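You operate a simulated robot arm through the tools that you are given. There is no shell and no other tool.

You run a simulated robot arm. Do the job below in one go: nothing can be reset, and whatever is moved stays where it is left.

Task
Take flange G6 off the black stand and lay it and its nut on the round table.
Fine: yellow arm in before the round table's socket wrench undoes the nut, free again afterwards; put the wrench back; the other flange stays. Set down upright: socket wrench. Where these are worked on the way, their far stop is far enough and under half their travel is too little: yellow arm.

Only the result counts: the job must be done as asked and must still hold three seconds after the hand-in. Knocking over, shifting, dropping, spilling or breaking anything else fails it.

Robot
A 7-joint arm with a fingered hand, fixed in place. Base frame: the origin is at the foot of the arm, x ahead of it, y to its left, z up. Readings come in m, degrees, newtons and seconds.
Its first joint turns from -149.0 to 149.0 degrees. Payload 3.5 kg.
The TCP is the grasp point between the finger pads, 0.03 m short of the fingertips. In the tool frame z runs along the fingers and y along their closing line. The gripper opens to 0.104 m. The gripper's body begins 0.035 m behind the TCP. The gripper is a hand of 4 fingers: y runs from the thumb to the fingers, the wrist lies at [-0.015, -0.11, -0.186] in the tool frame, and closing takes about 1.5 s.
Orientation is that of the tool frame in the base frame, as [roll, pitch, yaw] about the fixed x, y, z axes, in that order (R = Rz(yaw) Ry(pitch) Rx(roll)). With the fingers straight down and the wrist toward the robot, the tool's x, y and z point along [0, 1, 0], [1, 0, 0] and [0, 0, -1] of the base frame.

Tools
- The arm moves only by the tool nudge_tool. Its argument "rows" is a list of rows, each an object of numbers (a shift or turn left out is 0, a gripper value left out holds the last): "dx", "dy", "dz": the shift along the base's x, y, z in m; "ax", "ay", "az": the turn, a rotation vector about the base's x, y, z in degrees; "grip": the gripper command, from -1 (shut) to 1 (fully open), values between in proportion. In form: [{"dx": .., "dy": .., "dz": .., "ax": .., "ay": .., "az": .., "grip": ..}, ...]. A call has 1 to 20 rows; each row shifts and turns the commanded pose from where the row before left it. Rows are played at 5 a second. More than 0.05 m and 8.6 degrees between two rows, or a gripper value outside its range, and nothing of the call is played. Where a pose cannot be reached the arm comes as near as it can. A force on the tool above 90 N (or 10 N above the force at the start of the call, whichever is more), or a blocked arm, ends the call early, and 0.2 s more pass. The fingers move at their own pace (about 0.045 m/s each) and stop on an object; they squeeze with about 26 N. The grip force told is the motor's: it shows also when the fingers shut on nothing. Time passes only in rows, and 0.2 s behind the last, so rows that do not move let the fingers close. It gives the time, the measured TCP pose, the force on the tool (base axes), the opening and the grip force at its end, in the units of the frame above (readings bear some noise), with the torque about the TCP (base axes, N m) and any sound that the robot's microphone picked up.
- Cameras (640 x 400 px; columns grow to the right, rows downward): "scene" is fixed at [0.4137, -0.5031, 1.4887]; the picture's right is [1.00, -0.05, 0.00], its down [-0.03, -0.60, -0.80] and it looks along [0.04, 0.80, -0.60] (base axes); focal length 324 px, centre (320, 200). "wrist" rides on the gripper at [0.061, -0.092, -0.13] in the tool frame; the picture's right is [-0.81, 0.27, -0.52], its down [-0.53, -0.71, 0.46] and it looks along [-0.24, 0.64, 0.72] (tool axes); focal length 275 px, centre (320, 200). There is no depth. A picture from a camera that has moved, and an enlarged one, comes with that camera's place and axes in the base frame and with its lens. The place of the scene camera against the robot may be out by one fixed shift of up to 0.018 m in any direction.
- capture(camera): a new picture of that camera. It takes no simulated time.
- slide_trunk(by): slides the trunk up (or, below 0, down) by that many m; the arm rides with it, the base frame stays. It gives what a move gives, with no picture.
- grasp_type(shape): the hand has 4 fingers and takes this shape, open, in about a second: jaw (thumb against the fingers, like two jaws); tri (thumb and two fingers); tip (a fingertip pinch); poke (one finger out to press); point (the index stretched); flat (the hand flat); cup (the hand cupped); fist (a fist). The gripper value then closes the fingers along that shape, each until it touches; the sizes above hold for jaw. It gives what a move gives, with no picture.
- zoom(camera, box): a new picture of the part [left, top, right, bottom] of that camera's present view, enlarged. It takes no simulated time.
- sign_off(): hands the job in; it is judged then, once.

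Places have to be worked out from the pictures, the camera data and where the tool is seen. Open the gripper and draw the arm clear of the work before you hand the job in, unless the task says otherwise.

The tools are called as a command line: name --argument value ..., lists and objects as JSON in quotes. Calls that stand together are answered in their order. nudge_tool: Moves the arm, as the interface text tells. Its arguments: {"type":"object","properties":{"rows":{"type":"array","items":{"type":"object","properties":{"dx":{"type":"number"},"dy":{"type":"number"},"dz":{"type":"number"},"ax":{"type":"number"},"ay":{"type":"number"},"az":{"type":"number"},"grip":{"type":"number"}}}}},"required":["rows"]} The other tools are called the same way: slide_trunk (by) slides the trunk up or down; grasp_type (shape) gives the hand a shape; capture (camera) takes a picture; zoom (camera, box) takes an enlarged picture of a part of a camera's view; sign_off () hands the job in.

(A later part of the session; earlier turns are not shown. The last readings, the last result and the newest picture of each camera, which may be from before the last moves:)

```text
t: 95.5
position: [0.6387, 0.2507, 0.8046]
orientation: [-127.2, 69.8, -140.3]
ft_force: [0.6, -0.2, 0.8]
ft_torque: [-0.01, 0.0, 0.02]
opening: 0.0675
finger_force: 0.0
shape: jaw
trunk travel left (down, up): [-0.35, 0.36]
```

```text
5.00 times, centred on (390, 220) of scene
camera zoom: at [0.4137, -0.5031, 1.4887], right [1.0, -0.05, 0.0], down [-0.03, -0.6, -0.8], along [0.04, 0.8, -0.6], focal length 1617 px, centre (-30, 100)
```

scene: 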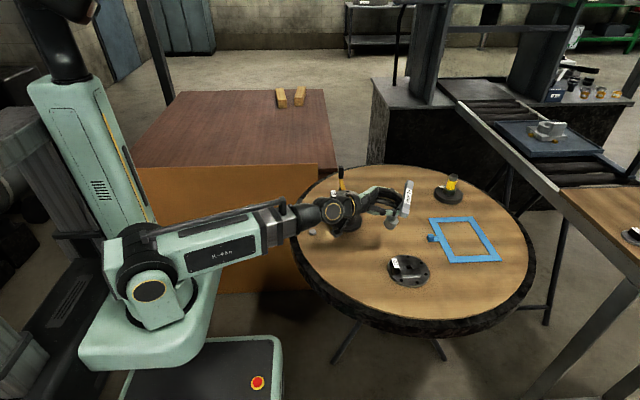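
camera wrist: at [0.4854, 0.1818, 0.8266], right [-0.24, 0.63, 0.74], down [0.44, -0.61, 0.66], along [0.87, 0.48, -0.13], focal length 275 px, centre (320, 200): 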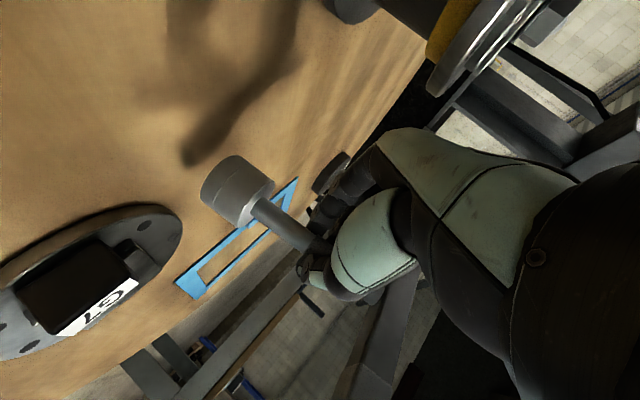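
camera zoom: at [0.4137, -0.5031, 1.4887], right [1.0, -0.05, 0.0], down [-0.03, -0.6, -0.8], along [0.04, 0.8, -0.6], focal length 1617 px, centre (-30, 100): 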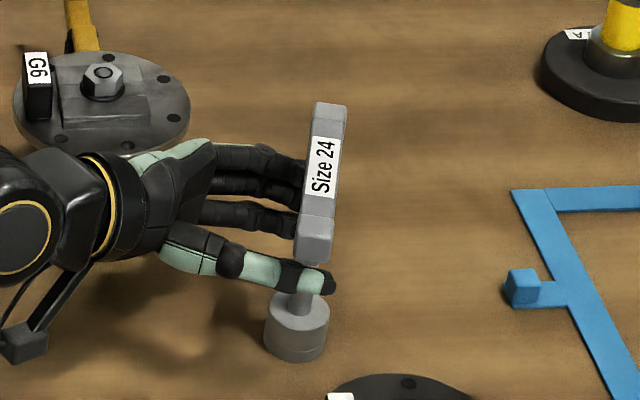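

It stands freely. I'll back the hand straight out, inward, in small checked moves.

nudge_tool --rows '[{"dx": -0.0145, "dy": 0.0038}, {"dx": -0.0145, "dy": 0.0038}]'

nudge_tool --rows '[{"dx": -0.0145, "dy": 0.0038}, {"dx": -0.0145, "dy": 0.0038}]'

zoom --camera "scene" --box '[330, 160, 430, 260]'

```text
t: 96.2
position: [0.6107, 0.258, 0.8051]
orientation: [-127.0, 69.8, -140.2]
ft_force: [0.2, -0.1, 0.7]
ft_torque: [-0.04, -0.03, -0.02]
opening: 0.0671
finger_force: 0.1
shape: jaw
trunk travel left (down, up): [-0.35, 0.36]
```

```text
t: 96.8
position: [0.5896, 0.2699, 0.8064]
orientation: [-127.3, 69.8, -140.5]
ft_force: [-0.6, 0.5, -0.6]
ft_torque: [0.03, -0.04, 0.02]
opening: 0.0669
finger_force: 0.0
shape: jaw
out of reach, approached as far as the arm can: row 2
trunk travel left (down, up): [-0.35, 0.36]
```

```text
4.00 times, centred on (380, 210) of scene
camera zoom: at [0.4137, -0.5031, 1.4887], right [1.0, -0.05, 0.0], down [-0.03, -0.6, -0.8], along [0.04, 0.8, -0.6], focal length 1294 px, centre (80, 160)
```

zoom: 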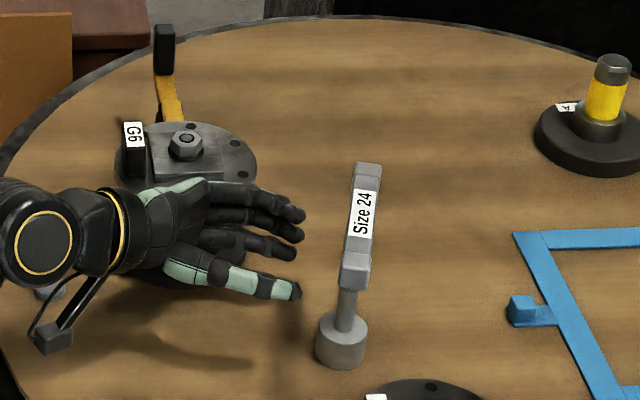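

The fingers are clear of the shaft. I'll rise vertically using the trunk (+0.10 m), then untilt the hand up high.

slide_trunk --by 0.1

nudge_tool --rows '[{"dz": 0.03}, {"dz": 0.04}, {"dz": 0.04}]'

zoom --camera "scene" --box '[290, 110, 430, 260]'

```text
t: 98.1
position: [0.5887, 0.2688, 0.9059]
orientation: [-127.4, 69.8, -140.6]
ft_force: [-0.2, 0.6, -0.4]
ft_torque: [0.0, -0.02, 0.01]
opening: 0.0671
finger_force: 0.1
shape: jaw
trunk travel left (down, up): [-0.45, 0.26]
```

```text
t: 98.9
position: [0.5897, 0.2693, 1.0156]
orientation: [-127.2, 69.7, -140.4]
ft_force: [-0.4, 0.7, -0.6]
ft_torque: [0.01, -0.02, 0.03]
opening: 0.0671
finger_force: 0.1
shape: jaw
trunk travel left (down, up): [-0.45, 0.26]
```

```text
2.67 times, centred on (360, 185) of scene
camera zoom: at [0.4137, -0.5031, 1.4887], right [1.0, -0.05, 0.0], down [-0.03, -0.6, -0.8], along [0.04, 0.8, -0.6], focal length 863 px, centre (213, 240)
```

zoom: 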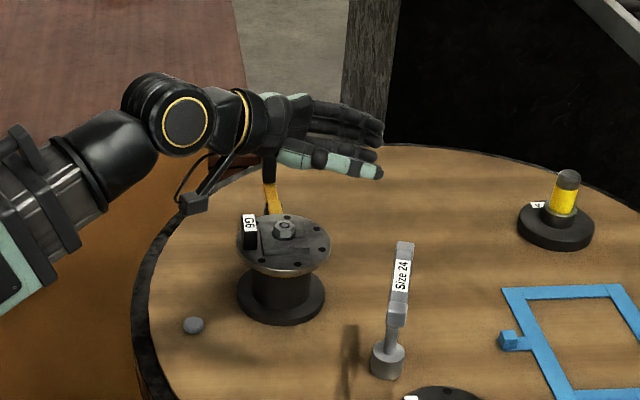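

The wrench stands alone near (0.658, 0.247). Now untilt the hand to pointing down, combined with a yaw back to ~131°.

nudge_tool --rows '[{"dz": 0.03}, {"ax": 2.09, "ay": 6.79, "az": -4.6}, {"ax": 2.63, "ay": 6.6, "az": -4.6}, {"ax": 3.15, "ay": 6.37, "az": -4.6}, {"ax": 3.65, "ay": 6.09, "az": -4.6}, {"ax": 4.12, "ay": 5.78, "az": -4.6}, {"ax": 4.57, "ay": 5.43, "az": -4.6}, {"ax": 4.99, "ay": 5.05, "az": -4.6}, {"ax": 5.38, "ay": 4.63, "az": -4.6}, {"ax": 5.74, "ay": 4.18, "az": -4.6}, {"ax": 6.05, "ay": 3.71, "az": -4.6}, {"ax": 6.33, "ay": 3.21, "az": -4.6}]'

```text
t: 101.5
position: [0.5887, 0.2701, 1.0451]
orientation: [-179.8, -0.3, 130.8]
ft_force: [-0.1, 0.2, -0.1]
ft_torque: [0.03, 0.01, 0.03]
opening: 0.0672
finger_force: 0.1
shape: jaw
trunk travel left (down, up): [-0.45, 0.26]
```

Precisely as planned. Moving above the wrench bar at yaw ~72 and looking.

nudge_tool --rows '[{"dx": 0.01, "dy": -0.0033, "az": -8.4}, {"dx": 0.01, "dy": -0.0033, "az": -8.4}, {"dx": 0.01, "dy": -0.0033, "az": -8.4}, {"dx": 0.01, "dy": -0.0033, "az": -8.4}, {"dx": 0.01, "dy": -0.0033, "az": -8.4}, {"dx": 0.01, "dy": -0.0033, "az": -8.4}, {"dx": 0.01, "dy": -0.0033, "az": -8.4}, {}]'

capture --camera "wrist"

zoom --camera "wrist" --box '[130, 200, 310, 380]'

zoom --camera "scene" --box '[350, 170, 430, 260]'

```text
t: 103.3
position: [0.6582, 0.2456, 1.0454]
orientation: [-179.9, -0.1, 72.0]
ft_force: [0.4, 0.4, 0.5]
ft_torque: [0.0, 0.02, 0.02]
opening: 0.0672
finger_force: 0.1
shape: jaw
trunk travel left (down, up): [-0.45, 0.26]
```

```text
taken
camera wrist: at [0.5918, 0.3331, 1.1759], right [0.01, -0.86, 0.51], down [-0.84, -0.28, -0.46], along [0.54, -0.43, -0.73], focal length 275 px, centre (320, 200)
```

wrist: 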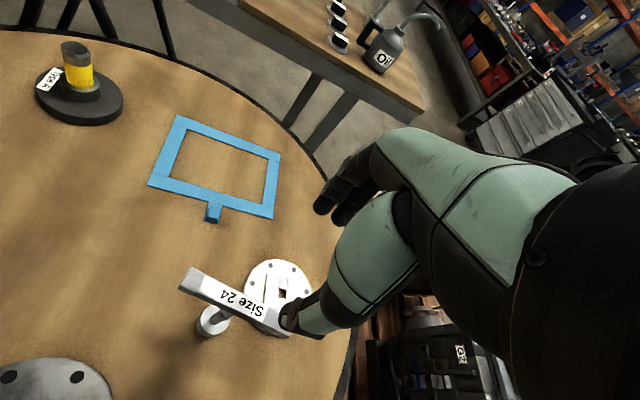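

```text
2.22 times, centred on (220, 290) of wrist
camera zoom: at [0.5918, 0.3331, 1.1759], right [0.01, -0.86, 0.51], down [-0.84, -0.28, -0.46], along [0.54, -0.43, -0.73], focal length 612 px, centre (542, 0)
```

zoom: 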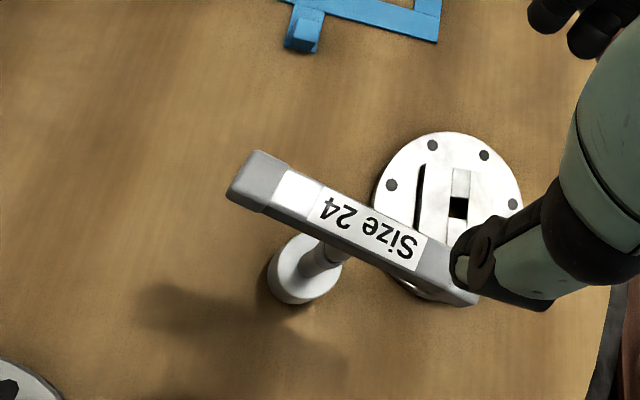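

```text
4.44 times, centred on (390, 215) of scene
camera zoom: at [0.4137, -0.5031, 1.4887], right [1.0, -0.05, 0.0], down [-0.03, -0.6, -0.8], along [0.04, 0.8, -0.6], focal length 1438 px, centre (9, 133)
```

zoom: 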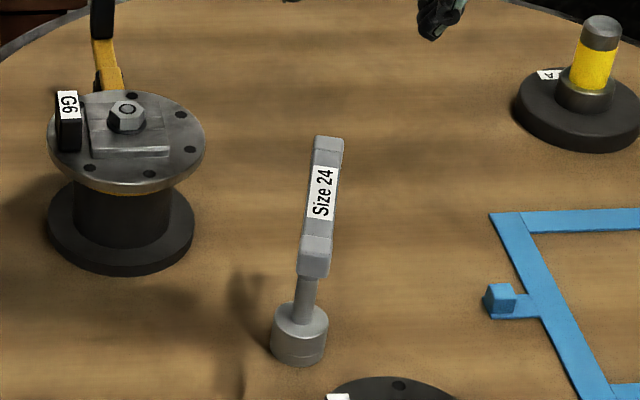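

The wrench stands upright with its axis ≈ (0.655, 0.2475) and bar azimuth ~73.5°. I'll now grip the bar 35 mm off-centre with the bar close to the fingertips (the firm flush grip), to have leverage. First align and descend partway.

nudge_tool --rows '[{"dx": 0.0035, "dy": 0.018, "az": 1.5}, {"dx": 0.0033, "dy": 0.0174}, {"dz": -0.04}, {"dz": -0.04}, {"dz": -0.035}, {}]'

capture --camera "wrist"

zoom --camera "scene" --box '[350, 130, 430, 250]'

```text
t: 104.7
position: [0.6646, 0.2815, 0.9308]
orientation: [-180.0, -0.1, 73.6]
ft_force: [-0.4, -1.0, 0.1]
ft_torque: [-0.04, -0.02, 0.0]
opening: 0.0671
finger_force: 0.1
shape: jaw
trunk travel left (down, up): [-0.45, 0.26]
```

```text
taken
camera wrist: at [0.5953, 0.3668, 1.0606], right [0.03, -0.86, 0.51], down [-0.83, -0.31, -0.46], along [0.55, -0.41, -0.73], focal length 275 px, centre (320, 200)
```

wrist: 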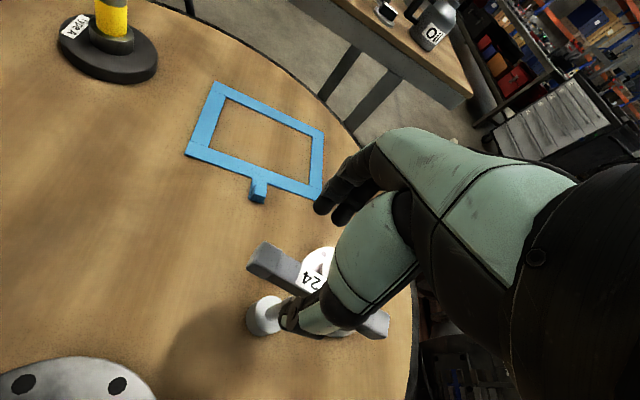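

```text
3.33 times, centred on (390, 190) of scene
camera zoom: at [0.4137, -0.5031, 1.4887], right [1.0, -0.05, 0.0], down [-0.03, -0.6, -0.8], along [0.04, 0.8, -0.6], focal length 1078 px, centre (87, 233)
```

zoom: 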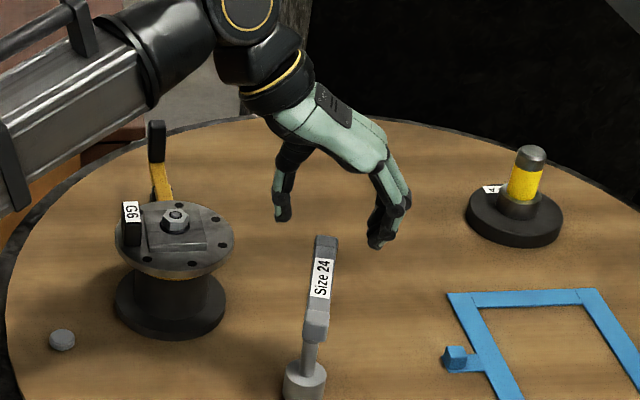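

The bar's far half lies centred between thumb and fingers. Descend to grip height and close slowly.

nudge_tool --rows '[{"dz": -0.03}, {"dz": -0.02}, {}]'

zoom --camera "wrist" --box '[200, 200, 420, 380]'

zoom --camera "scene" --box '[350, 160, 430, 250]'

```text
t: 105.5
position: [0.6653, 0.2819, 0.8796]
orientation: [-179.9, -0.2, 73.6]
ft_force: [-0.3, -0.1, 0.6]
ft_torque: [0.0, -0.03, 0.01]
opening: 0.0671
finger_force: 0.1
shape: jaw
trunk travel left (down, up): [-0.45, 0.26]
```

```text
2.22 times, centred on (310, 290) of wrist
camera zoom: at [0.5955, 0.3671, 1.0102], right [0.03, -0.86, 0.51], down [-0.83, -0.31, -0.46], along [0.55, -0.41, -0.73], focal length 612 px, centre (342, 0)
```

zoom: 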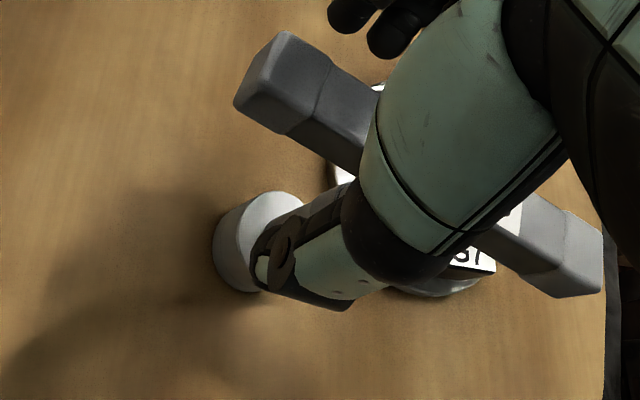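

```text
4.44 times, centred on (390, 205) of scene
camera zoom: at [0.4137, -0.5031, 1.4887], right [1.0, -0.05, 0.0], down [-0.03, -0.6, -0.8], along [0.04, 0.8, -0.6], focal length 1438 px, centre (9, 178)
```

zoom: 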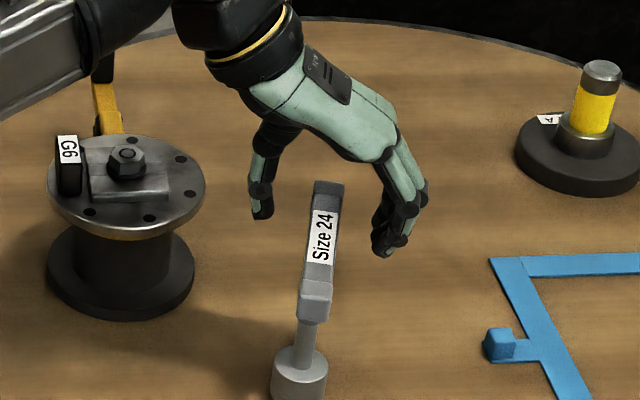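

Closing on the bar.

nudge_tool --rows '[{"grip": -0.2}, {"grip": -0.4}, {"grip": -0.55}, {"grip": -1}, {}, {}, {}, {}]'

zoom --camera "scene" --box '[350, 160, 430, 250]'

zoom --camera "wrist" --box '[200, 200, 420, 380]'

```text
t: 107.3
position: [0.6646, 0.282, 0.8799]
orientation: [-180.0, -0.2, 73.6]
ft_force: [0.3, -1.0, -0.2]
ft_torque: [-0.01, -0.01, 0.02]
opening: 0.0142
finger_force: 26.4
shape: jaw
trunk travel left (down, up): [-0.45, 0.26]
```

```text
4.44 times, centred on (390, 205) of scene
camera zoom: at [0.4137, -0.5031, 1.4887], right [1.0, -0.05, 0.0], down [-0.03, -0.6, -0.8], along [0.04, 0.8, -0.6], focal length 1438 px, centre (9, 178)
```

zoom: 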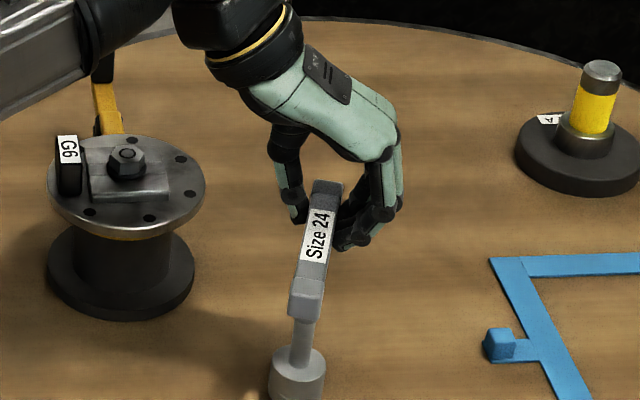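

```text
2.22 times, centred on (310, 290) of wrist
camera zoom: at [0.5955, 0.3671, 1.0104], right [0.04, -0.86, 0.51], down [-0.83, -0.31, -0.46], along [0.55, -0.41, -0.73], focal length 612 px, centre (342, 0)
```

zoom: 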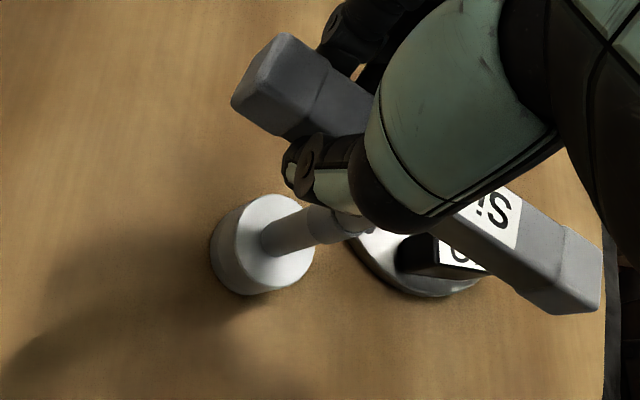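

A firm flush grip (14 mm). Lifting and checking for tilt.

nudge_tool --rows '[{"dz": 0.01}, {"dz": 0.03}, {"dz": 0.04}, {"dz": 0.04}, {"dz": 0.04}, {}]'

zoom --camera "scene" --box '[350, 110, 430, 230]'

zoom --camera "wrist" --box '[200, 160, 440, 380]'

```text
t: 108.7
position: [0.6657, 0.2811, 1.0405]
orientation: [-179.8, -0.2, 73.6]
ft_force: [-0.5, 0.3, -2.3]
ft_torque: [0.12, -0.02, 0.05]
opening: 0.0142
finger_force: 26.1
shape: jaw
trunk travel left (down, up): [-0.45, 0.26]
```

```text
3.33 times, centred on (390, 170) of scene
camera zoom: at [0.4137, -0.5031, 1.4887], right [1.0, -0.05, 0.0], down [-0.03, -0.6, -0.8], along [0.04, 0.8, -0.6], focal length 1078 px, centre (87, 300)
```

zoom: 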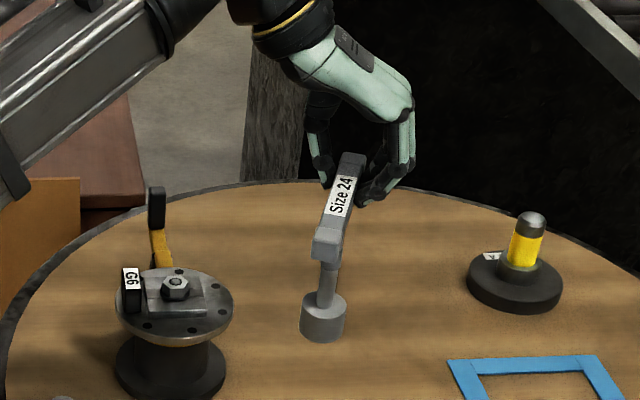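

```text
1.82 times, centred on (320, 270) of wrist
camera zoom: at [0.5962, 0.3661, 1.1705], right [0.04, -0.86, 0.51], down [-0.83, -0.31, -0.46], along [0.55, -0.41, -0.73], focal length 500 px, centre (320, 73)
```

zoom: 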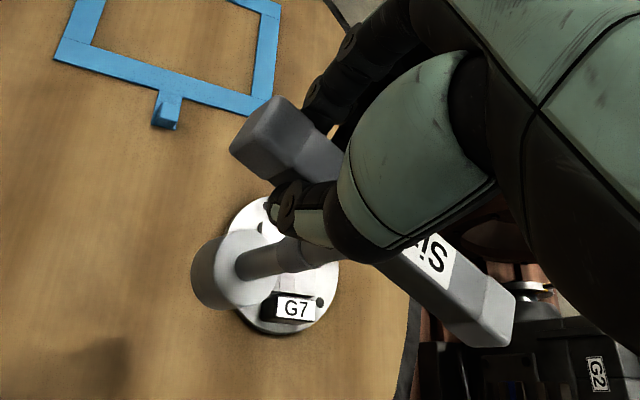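

Held steadily. I'll zoom in to measure its tilt and azimuth before carrying it to the nut.

zoom --camera "scene" --box '[370, 140, 420, 220]'

zoom --camera "wrist" --box '[250, 200, 410, 360]'

```text
5.00 times, centred on (395, 180) of scene
camera zoom: at [0.4137, -0.5031, 1.4887], right [1.0, -0.05, 0.0], down [-0.03, -0.6, -0.8], along [0.04, 0.8, -0.6], focal length 1617 px, centre (-55, 300)
```

zoom: 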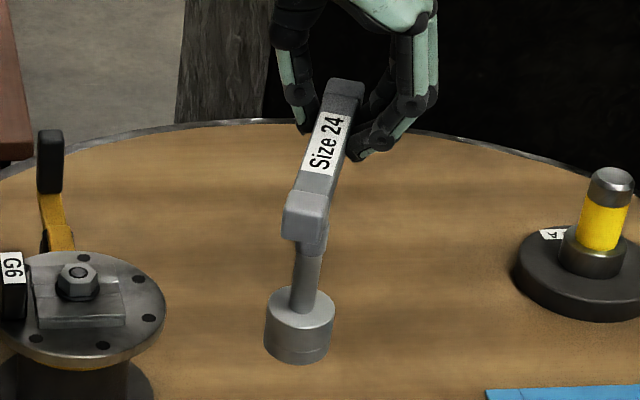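

```text
2.50 times, centred on (330, 280) of wrist
camera zoom: at [0.5962, 0.3661, 1.1705], right [0.04, -0.86, 0.51], down [-0.83, -0.31, -0.46], along [0.55, -0.41, -0.73], focal length 688 px, centre (295, 0)
```

zoom: 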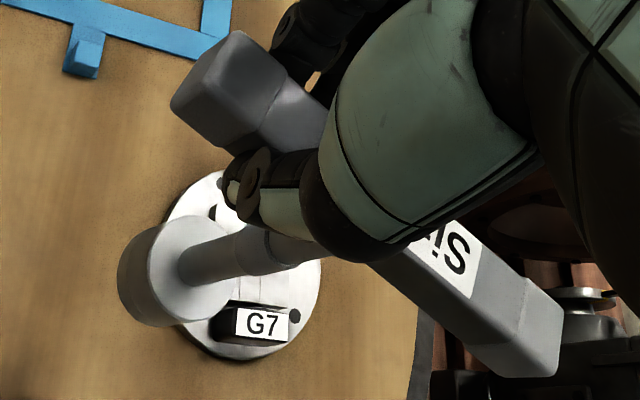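

Bar azimuth ≈ 67.5° with the far end ~2.7° high. I'll correct the tilt, turn to azimuth 60°, and carry the socket above the nut.

nudge_tool --rows '[{"ax": -2.5, "ay": 1.03}, {"dx": -0.0214, "dy": 0.0282, "az": -1.5}, {"dx": -0.0214, "dy": 0.0282, "az": -1.5}, {"dx": -0.0214, "dy": 0.0282, "az": -1.5}, {"dx": -0.0214, "dy": 0.0282, "az": -1.5}, {"dx": -0.0214, "dy": 0.0282, "az": -1.5}, {}]'

zoom --camera "scene" --box '[320, 140, 380, 210]'

zoom --camera "wrist" --box '[190, 180, 410, 360]'

```text
t: 110.3
position: [0.5585, 0.4239, 1.0409]
orientation: [-179.7, 2.4, 66.2]
ft_force: [-0.3, 0.5, -3.6]
ft_torque: [0.07, -0.09, 0.0]
opening: 0.0145
finger_force: 26.0
shape: jaw
trunk travel left (down, up): [-0.45, 0.26]
```

```text
5.71 times, centred on (350, 175) of scene
camera zoom: at [0.4137, -0.5031, 1.4887], right [1.0, -0.05, 0.0], down [-0.03, -0.6, -0.8], along [0.04, 0.8, -0.6], focal length 1848 px, centre (149, 343)
```

zoom: 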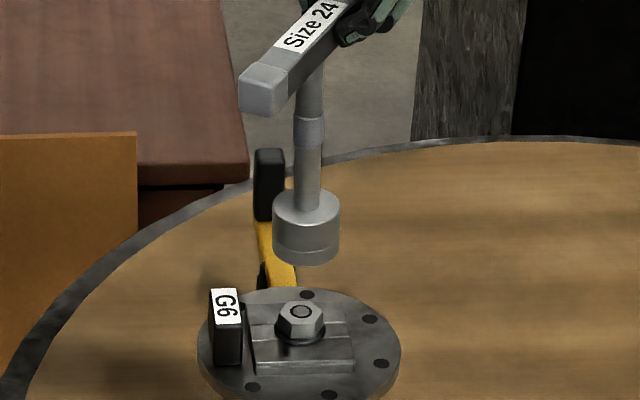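

```text
2.22 times, centred on (300, 270) of wrist
camera zoom: at [0.5031, 0.5228, 1.1694], right [-0.07, -0.83, 0.55], down [-0.88, -0.21, -0.43], along [0.47, -0.51, -0.72], focal length 612 px, centre (364, 44)
```

zoom: 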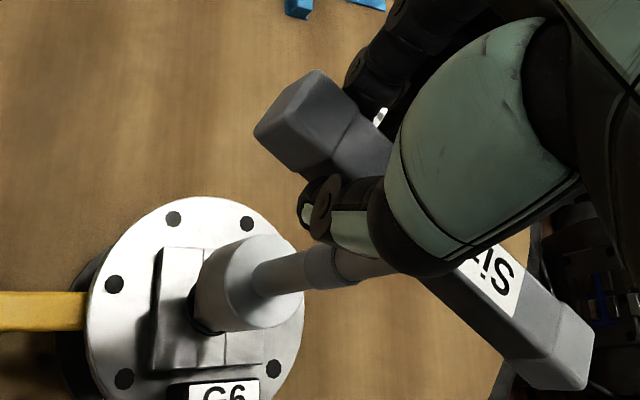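

Both views agree: the socket is ~10 mm too far in +y, x is fine. I'll shift −y by 10.5 mm and lower partway.

nudge_tool --rows '[{"dy": -0.0105}, {"dz": -0.012}, {"dz": -0.008}, {}]'

zoom --camera "scene" --box '[330, 160, 370, 210]'

zoom --camera "wrist" --box '[190, 220, 310, 340]'

```text
t: 111.3
position: [0.558, 0.4115, 1.0209]
orientation: [-179.7, 2.5, 66.1]
ft_force: [-0.1, 0.4, -3.6]
ft_torque: [0.09, -0.07, 0.01]
opening: 0.0142
finger_force: 25.9
shape: jaw
trunk travel left (down, up): [-0.45, 0.26]
```

```text
8.00 times, centred on (350, 185) of scene
camera zoom: at [0.4137, -0.5031, 1.4887], right [1.0, -0.05, 0.0], down [-0.03, -0.6, -0.8], along [0.04, 0.8, -0.6], focal length 2588 px, centre (80, 320)
```

zoom: 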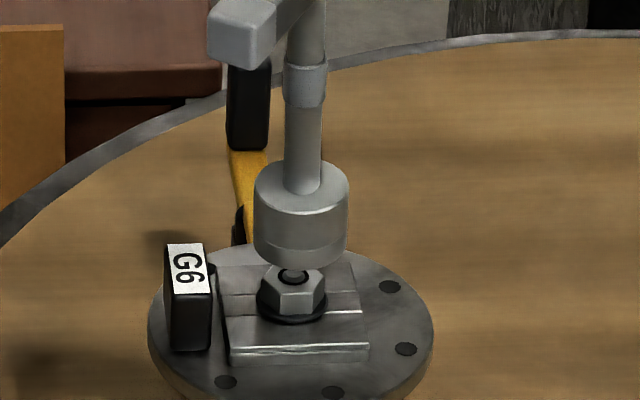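

```text
3.33 times, centred on (250, 280) of wrist
camera zoom: at [0.5034, 0.5114, 1.1482], right [-0.06, -0.83, 0.55], down [-0.88, -0.21, -0.43], along [0.47, -0.51, -0.72], focal length 918 px, centre (553, -67)
```

zoom: 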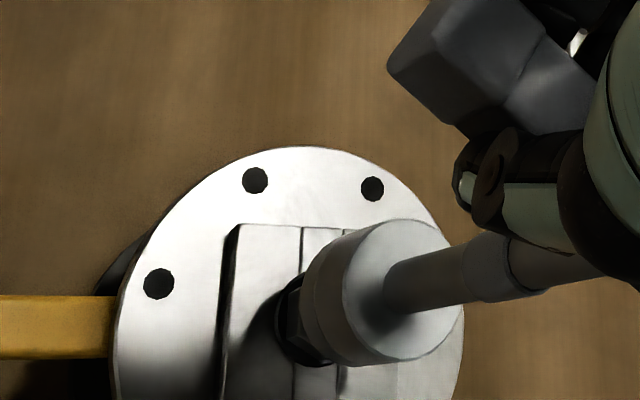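

y matches now; x is ~3 mm too far. I'll correct x and lower further in small steps.

nudge_tool --rows '[{"dx": -0.0028}, {"dz": -0.008}, {"dz": -0.006}, {}]'

zoom --camera "scene" --box '[330, 160, 370, 210]'

nudge_tool --rows '[{"dz": -0.004}, {}]'

zoom --camera "scene" --box '[330, 160, 370, 210]'

```text
t: 112.3
position: [0.5567, 0.4131, 1.0046]
orientation: [-179.7, 2.4, 66.1]
ft_force: [0.2, 0.6, -2.6]
ft_torque: [0.07, -0.04, -0.04]
opening: 0.0145
finger_force: 26.2
shape: jaw
trunk travel left (down, up): [-0.45, 0.26]
```

```text
8.00 times, centred on (350, 185) of scene
camera zoom: at [0.4137, -0.5031, 1.4887], right [1.0, -0.05, 0.0], down [-0.03, -0.6, -0.8], along [0.04, 0.8, -0.6], focal length 2588 px, centre (80, 320)
```

zoom: 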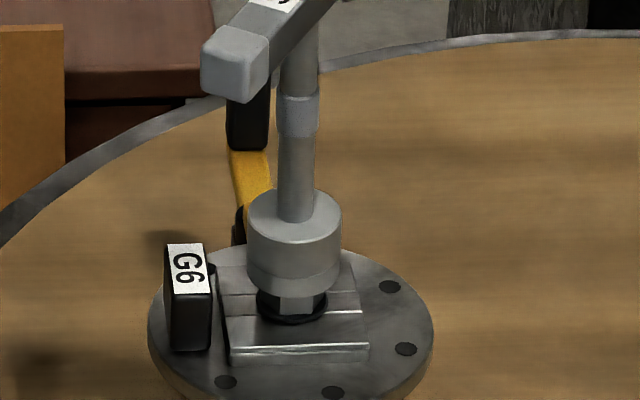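

```text
t: 112.9
position: [0.5572, 0.4123, 1.0012]
orientation: [-179.7, 2.5, 66.1]
ft_force: [-0.3, -0.1, -3.7]
ft_torque: [0.09, -0.05, -0.01]
opening: 0.0143
finger_force: 26.2
shape: jaw
trunk travel left (down, up): [-0.45, 0.26]
```

```text
8.00 times, centred on (350, 185) of scene
camera zoom: at [0.4137, -0.5031, 1.4887], right [1.0, -0.05, 0.0], down [-0.03, -0.6, -0.8], along [0.04, 0.8, -0.6], focal length 2588 px, centre (80, 320)
```

zoom: 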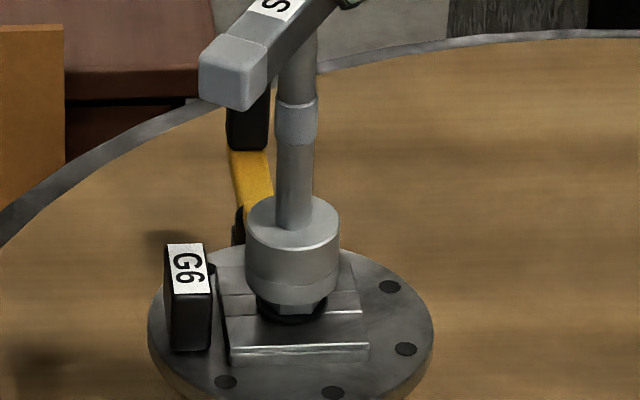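

Centred on the nut. Continuing down in 3 mm steps.

nudge_tool --rows '[{"dz": -0.003}, {}]'

nudge_tool --rows '[{"dz": -0.003}, {}]'

nudge_tool --rows '[{"dz": -0.003}, {}]'

zoom --camera "scene" --box '[330, 160, 370, 210]'

```text
t: 113.5
position: [0.5569, 0.4117, 1.0001]
orientation: [-179.7, 2.6, 66.1]
ft_force: [0.4, -0.5, -3.3]
ft_torque: [0.06, -0.06, -0.03]
opening: 0.0142
finger_force: 25.7
shape: jaw
trunk travel left (down, up): [-0.45, 0.26]
```

```text
t: 114.1
position: [0.5559, 0.4135, 0.9954]
orientation: [-179.7, 2.4, 66.1]
ft_force: [-0.6, 0.3, -3.0]
ft_torque: [0.07, -0.04, 0.02]
opening: 0.0141
finger_force: 25.7
shape: jaw
trunk travel left (down, up): [-0.45, 0.26]
```

```text
t: 114.7
position: [0.5544, 0.4117, 0.9922]
orientation: [-179.6, 2.6, 66.0]
ft_force: [0.1, 0.5, -3.4]
ft_torque: [0.06, -0.04, -0.02]
opening: 0.0144
finger_force: 25.8
shape: jaw
trunk travel left (down, up): [-0.45, 0.26]
```

```text
8.00 times, centred on (350, 185) of scene
camera zoom: at [0.4137, -0.5031, 1.4887], right [1.0, -0.05, 0.0], down [-0.03, -0.6, -0.8], along [0.04, 0.8, -0.6], focal length 2588 px, centre (80, 320)
```

zoom: 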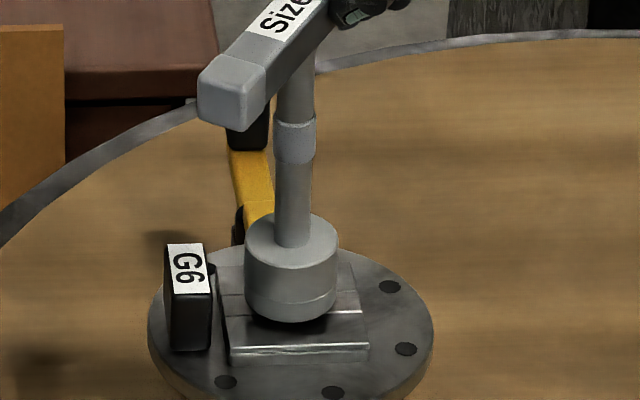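

The socket has slipped over the nut. Continue to full seat.

nudge_tool --rows '[{"dz": -0.002}, {}]'

nudge_tool --rows '[{"dz": -0.002}, {}]'

zoom --camera "scene" --box '[330, 160, 370, 210]'

```text
t: 115.3
position: [0.5555, 0.4117, 0.9915]
orientation: [-179.7, 2.3, 66.1]
ft_force: [1.8, 2.1, 9.5]
ft_torque: [0.13, -0.04, 0.01]
opening: 0.0146
finger_force: 26.2
shape: jaw
trunk travel left (down, up): [-0.45, 0.26]
```

```text
t: 115.9
position: [0.554, 0.4129, 0.9913]
orientation: [-179.8, 2.2, 66.1]
ft_force: [4.0, 6.0, 28.2]
ft_torque: [0.14, -0.1, 0.07]
opening: 0.0156
finger_force: 25.6
shape: jaw
trunk travel left (down, up): [-0.45, 0.26]
```

```text
8.00 times, centred on (350, 185) of scene
camera zoom: at [0.4137, -0.5031, 1.4887], right [1.0, -0.05, 0.0], down [-0.03, -0.6, -0.8], along [0.04, 0.8, -0.6], focal length 2588 px, centre (80, 320)
```

zoom: 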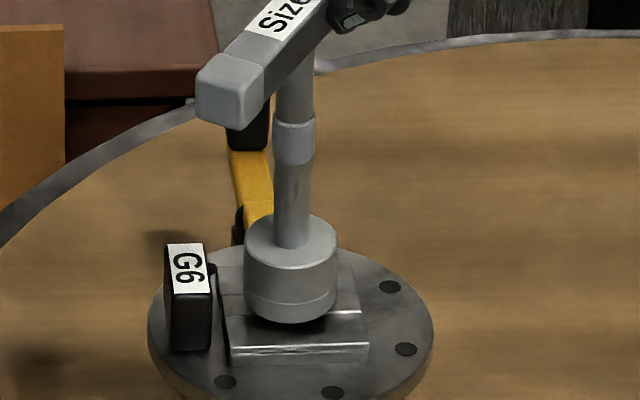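

Fully seated (28 N). I'll ease the press to ~10 N and begin turning counter-clockwise about the nut axis, 12° first.

nudge_tool --rows '[{"dz": 0.001}, {"dx": -0.0022, "dy": 0.0013, "az": 6}, {"dx": -0.0024, "dy": 0.0011, "az": 6}, {}]'

zoom --camera "scene" --box '[330, 150, 370, 210]'

capture --camera "wrist"

```text
t: 116.9
position: [0.5501, 0.4134, 0.9898]
orientation: [-179.8, 2.5, 78.0]
ft_force: [2.7, 3.1, 17.5]
ft_torque: [0.13, -0.21, -0.06]
opening: 0.016
finger_force: 26.3
shape: jaw
trunk travel left (down, up): [-0.45, 0.26]
```

```text
6.67 times, centred on (350, 180) of scene
camera zoom: at [0.4137, -0.5031, 1.4887], right [1.0, -0.05, 0.0], down [-0.03, -0.6, -0.8], along [0.04, 0.8, -0.6], focal length 2157 px, centre (120, 333)
```

zoom: 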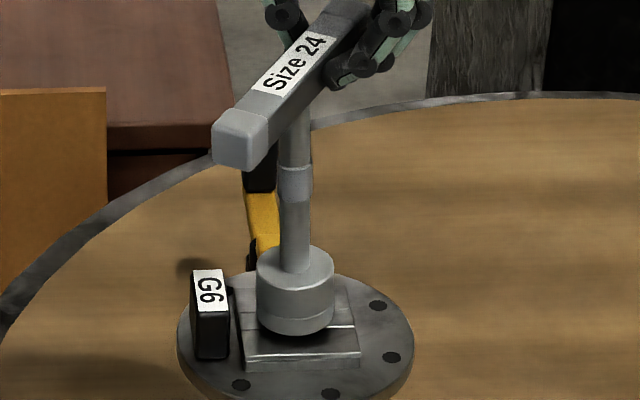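

```text
taken
camera wrist: at [0.4767, 0.4985, 1.1188], right [0.11, -0.83, 0.55], down [-0.81, -0.39, -0.43], along [0.57, -0.4, -0.72], focal length 275 px, centre (320, 200)
```

wrist: 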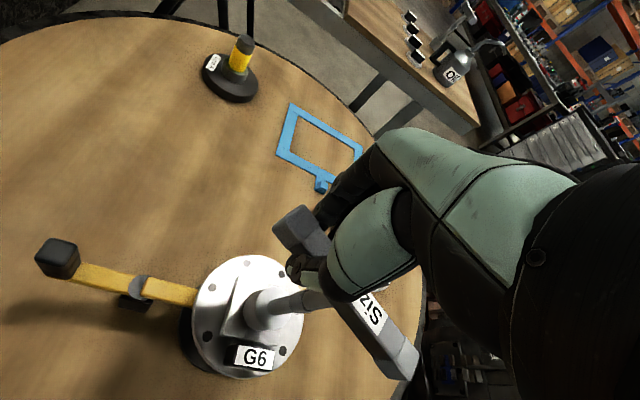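

The bar is rotating along with the hand. Continuing CCW in 6° arc steps.

nudge_tool --rows '[{"dx": -0.0025, "dy": 0.0009, "az": 6}, {"dx": -0.0025, "dy": 0.0006, "az": 6}, {"dx": -0.0026, "dy": 0.0003, "az": 6}, {"dx": -0.0026, "dy": 0.0, "az": 6}, {"dx": -0.0026, "dy": -0.0002, "az": 6}, {"dx": -0.0026, "dy": -0.0005, "az": 6}, {}]'

zoom --camera "scene" --box '[330, 150, 370, 210]'

zoom --camera "wrist" --box '[180, 200, 440, 400]'

```text
t: 118.5
position: [0.5364, 0.4145, 0.9905]
orientation: [-179.8, 2.4, 114.2]
ft_force: [1.7, 2.0, 7.2]
ft_torque: [0.09, -0.41, -0.19]
opening: 0.014
finger_force: 26.1
shape: jaw
trunk travel left (down, up): [-0.45, 0.26]
```

```text
6.67 times, centred on (350, 180) of scene
camera zoom: at [0.4137, -0.5031, 1.4887], right [1.0, -0.05, 0.0], down [-0.03, -0.6, -0.8], along [0.04, 0.8, -0.6], focal length 2157 px, centre (120, 333)
```

zoom: 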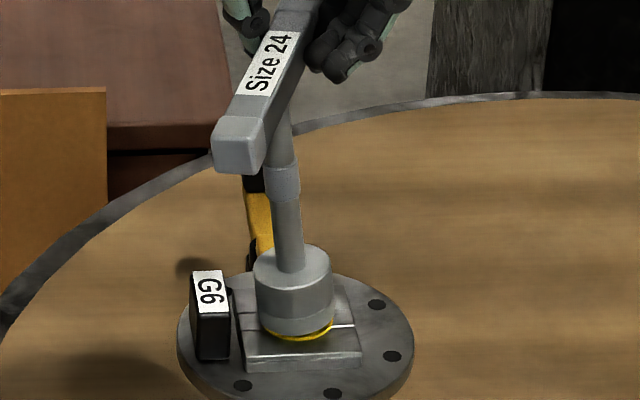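

```text
2.00 times, centred on (310, 300) of wrist
camera zoom: at [0.4269, 0.4397, 1.1185], right [0.58, -0.6, 0.55], down [-0.43, -0.8, -0.43], along [0.7, 0.01, -0.72], focal length 551 px, centre (340, 0)
```

zoom: 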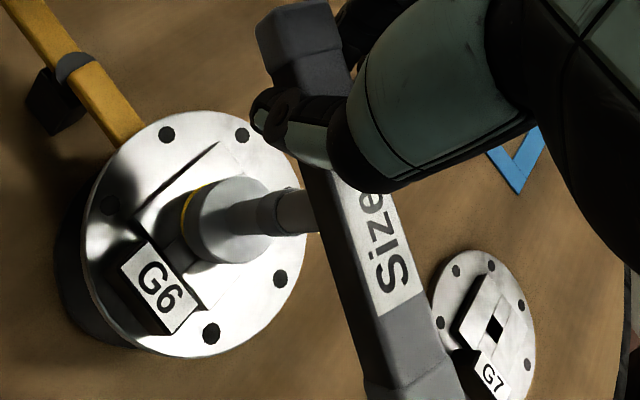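

The bar turned ~13° while the hand slipped some; a yellow ring has appeared beneath the socket. Let me look closely.

zoom --camera "scene" --box '[338, 182, 366, 206]'

zoom --camera "wrist" --box '[210, 250, 350, 380]'

```text
16.00 times, centred on (352, 194) of scene
camera zoom: at [0.4137, -0.5031, 1.4887], right [1.0, -0.05, 0.0], down [-0.03, -0.6, -0.8], along [0.04, 0.8, -0.6], focal length 5176 px, centre (-192, 296)
```

zoom: 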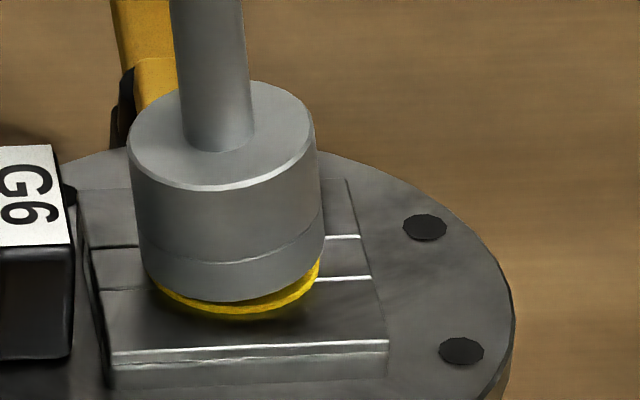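

```text
3.08 times, centred on (280, 315) of wrist
camera zoom: at [0.4269, 0.4397, 1.1185], right [0.58, -0.6, 0.55], down [-0.43, -0.8, -0.43], along [0.7, 0.01, -0.72], focal length 847 px, centre (443, -154)
```

zoom: 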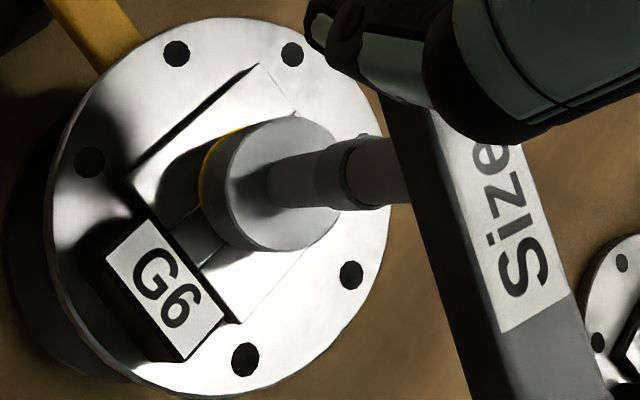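

The wrench has leaned while the bar pivoted in my grip. I'll re-centre it over the nut, loosen slightly to a cage, realign the hand with the bar nearer its end for more leverage, and re-close.

nudge_tool --rows '[{"dx": 0.004}, {"dx": 0.004}, {"dx": 0.003}, {}]'

zoom --camera "scene" --box '[330, 150, 370, 210]'

```text
t: 119.5
position: [0.5457, 0.416, 0.9916]
orientation: [-179.6, 2.5, 114.1]
ft_force: [1.0, 0.1, -0.6]
ft_torque: [-0.06, -0.13, -0.17]
opening: 0.0134
finger_force: 26.2
shape: jaw
trunk travel left (down, up): [-0.45, 0.26]
```

```text
6.67 times, centred on (350, 180) of scene
camera zoom: at [0.4137, -0.5031, 1.4887], right [1.0, -0.05, 0.0], down [-0.03, -0.6, -0.8], along [0.04, 0.8, -0.6], focal length 2157 px, centre (120, 333)
```

zoom: 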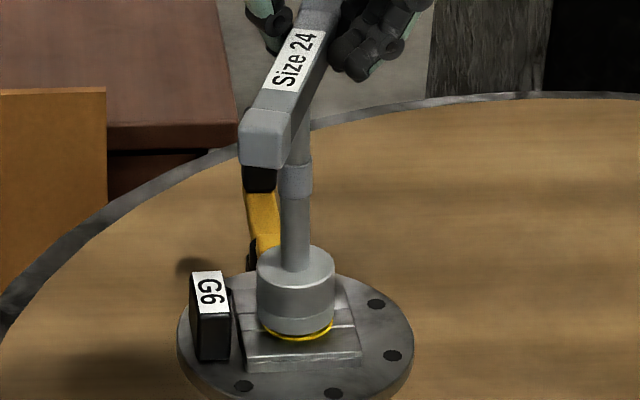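

Upright again. Now loosen to a loose cage and check that the wrench stays.

nudge_tool --rows '[{"grip": -0.7}, {"grip": -0.6}, {"grip": -0.5}, {}, {}]'

zoom --camera "scene" --box '[330, 150, 370, 210]'

zoom --camera "wrist" --box '[200, 190, 420, 390]'

```text
t: 120.7
position: [0.5467, 0.4158, 0.9909]
orientation: [-179.7, 2.5, 114.1]
ft_force: [-0.3, 0.0, 0.2]
ft_torque: [-0.02, -0.04, -0.17]
opening: 0.0265
finger_force: 0.1
shape: jaw
trunk travel left (down, up): [-0.45, 0.26]
```

```text
6.67 times, centred on (350, 180) of scene
camera zoom: at [0.4137, -0.5031, 1.4887], right [1.0, -0.05, 0.0], down [-0.03, -0.6, -0.8], along [0.04, 0.8, -0.6], focal length 2157 px, centre (120, 333)
```

zoom: 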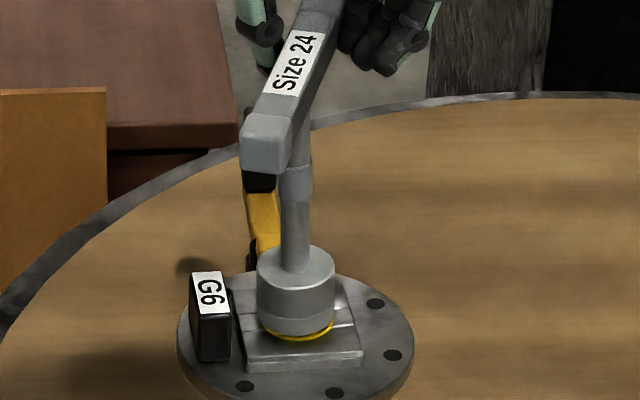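

```text
2.00 times, centred on (310, 290) of wrist
camera zoom: at [0.4375, 0.4407, 1.119], right [0.58, -0.6, 0.55], down [-0.43, -0.8, -0.43], along [0.7, 0.01, -0.72], focal length 551 px, centre (340, 20)
```

zoom: 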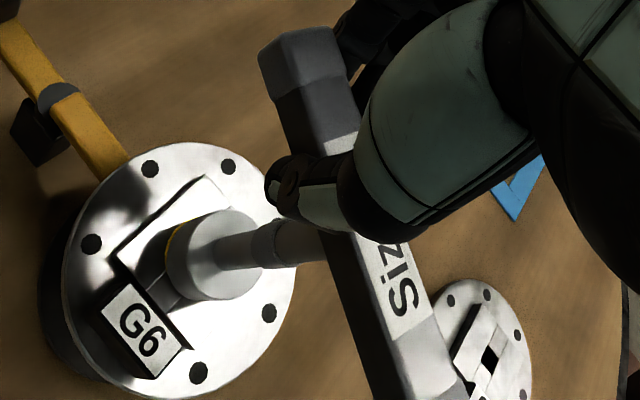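

The wrench stands alone on the nut. Rotate the hand back to line up with the bar (azimuth ~75°) and slide out toward the bar end.

nudge_tool --rows '[{"az": -7.8, "dx": 0.0005, "dy": 0.002}, {"az": -7.8, "dx": 0.001, "dy": 0.004}, {"az": -7.8, "dx": 0.0015, "dy": 0.005}, {"az": -7.8, "dx": 0.0015, "dy": 0.0055}, {"az": -7.8, "dx": 0.002, "dy": 0.005}, {}]'

zoom --camera "scene" --box '[330, 140, 380, 210]'

zoom --camera "wrist" --box '[200, 190, 420, 390]'

```text
t: 122.1
position: [0.5529, 0.4363, 0.9913]
orientation: [-179.7, 2.5, 74.9]
ft_force: [0.3, -0.3, -1.2]
ft_torque: [0.02, 0.03, 0.03]
opening: 0.0257
finger_force: 0.1
shape: jaw
trunk travel left (down, up): [-0.45, 0.26]
```

```text
5.71 times, centred on (355, 175) of scene
camera zoom: at [0.4137, -0.5031, 1.4887], right [1.0, -0.05, 0.0], down [-0.03, -0.6, -0.8], along [0.04, 0.8, -0.6], focal length 1848 px, centre (120, 343)
```

zoom: 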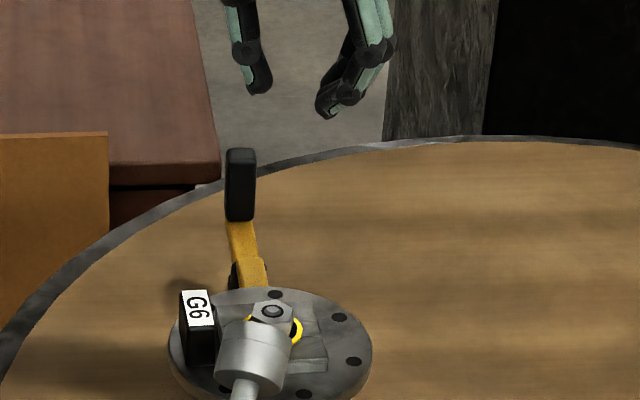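

```text
2.00 times, centred on (310, 290) of wrist
camera zoom: at [0.4843, 0.5258, 1.1185], right [0.07, -0.83, 0.55], down [-0.83, -0.35, -0.43], along [0.55, -0.43, -0.72], focal length 551 px, centre (340, 20)
```

zoom: 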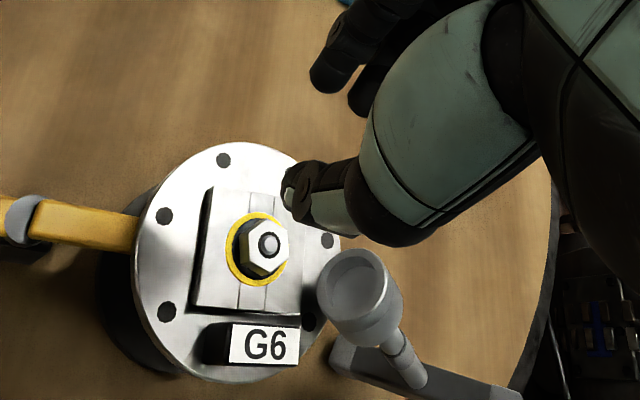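

The wrench toppled off toward −y during the re-alignment. The socket's recess is round; the nut now has a yellow ring around it. Let me look at the state.

zoom --camera "scene" --box '[320, 180, 380, 240]'

zoom --camera "wrist" --box '[235, 270, 315, 350]'

```text
6.67 times, centred on (350, 210) of scene
camera zoom: at [0.4137, -0.5031, 1.4887], right [1.0, -0.05, 0.0], down [-0.03, -0.6, -0.8], along [0.04, 0.8, -0.6], focal length 2157 px, centre (120, 133)
```

zoom: 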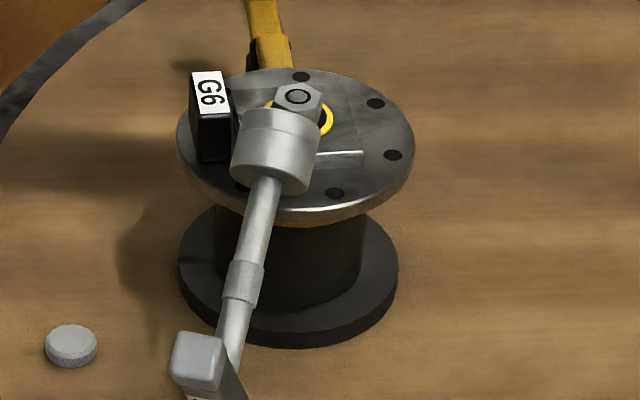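

```text
5.00 times, centred on (275, 310) of wrist
camera zoom: at [0.4843, 0.5258, 1.1185], right [0.07, -0.83, 0.55], down [-0.83, -0.35, -0.43], along [0.55, -0.43, -0.72], focal length 1376 px, centre (545, -350)
```

zoom: 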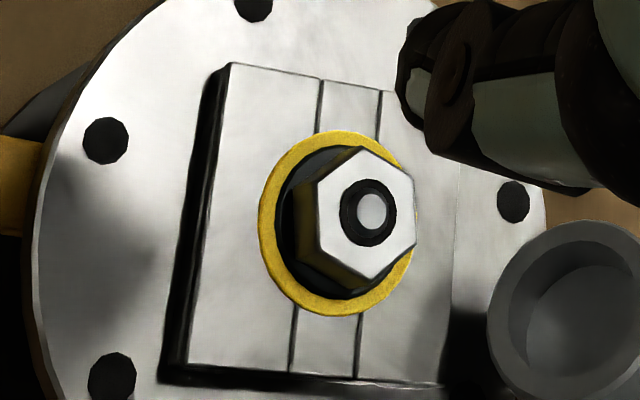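

The yellow ring looks like an exposed marking showing the nut has come loose. I'll raise the hand straight up and see where the wrench comes to rest.

nudge_tool --rows '[{"dz": 0.02}, {"dz": 0.03}, {"dz": 0.03}, {}, {}]'

capture --camera "scene"

zoom --camera "scene" --box '[310, 170, 410, 270]'

```text
t: 123.3
position: [0.5534, 0.4383, 1.07]
orientation: [-179.6, 2.6, 75.1]
ft_force: [-0.5, -0.3, -0.7]
ft_torque: [0.0, -0.03, 0.01]
opening: 0.026
finger_force: 0.1
shape: jaw
trunk travel left (down, up): [-0.45, 0.26]
```

```text
taken
```

scene: 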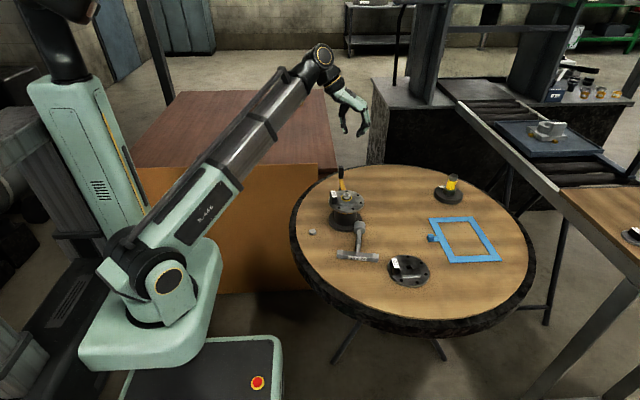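

```text
4.00 times, centred on (360, 220) of scene
camera zoom: at [0.4137, -0.5031, 1.4887], right [1.0, -0.05, 0.0], down [-0.03, -0.6, -0.8], along [0.04, 0.8, -0.6], focal length 1294 px, centre (160, 120)
```

zoom: 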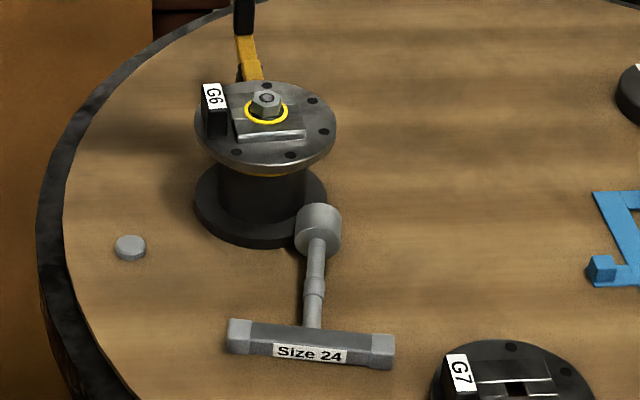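

The wrench came to rest lying in front of the stand; the stand, flange and others look unmoved. I'll compare the nut with its earlier look.

zoom --camera "scene" --box '[330, 185, 370, 210]'

capture --camera "wrist"

```text
16.00 times, centred on (350, 198) of scene
camera zoom: at [0.4137, -0.5031, 1.4887], right [1.0, -0.05, 0.0], down [-0.03, -0.6, -0.8], along [0.04, 0.8, -0.6], focal length 5176 px, centre (-160, 240)
```

zoom: 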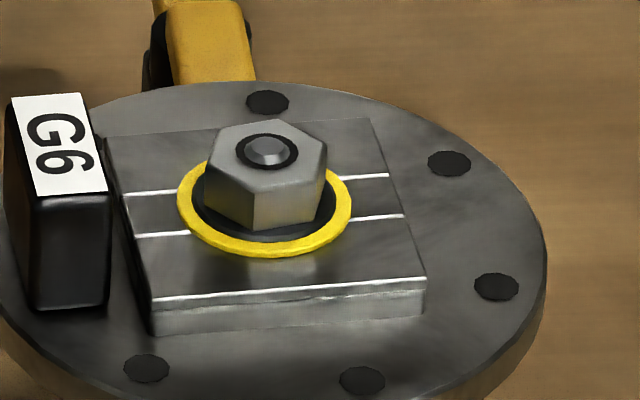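

```text
taken
camera wrist: at [0.4851, 0.5269, 1.1989], right [0.07, -0.83, 0.55], down [-0.83, -0.35, -0.43], along [0.55, -0.43, -0.72], focal length 275 px, centre (320, 200)
```

wrist: 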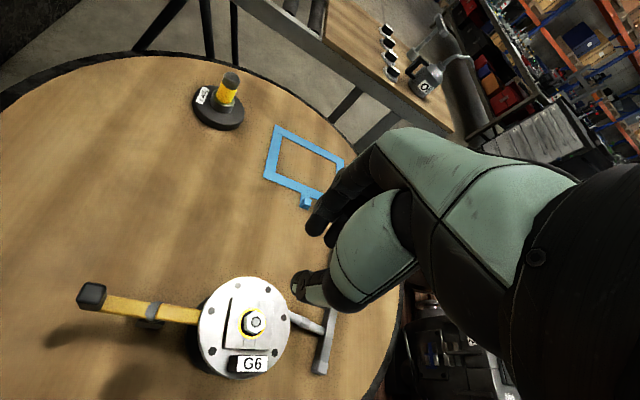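

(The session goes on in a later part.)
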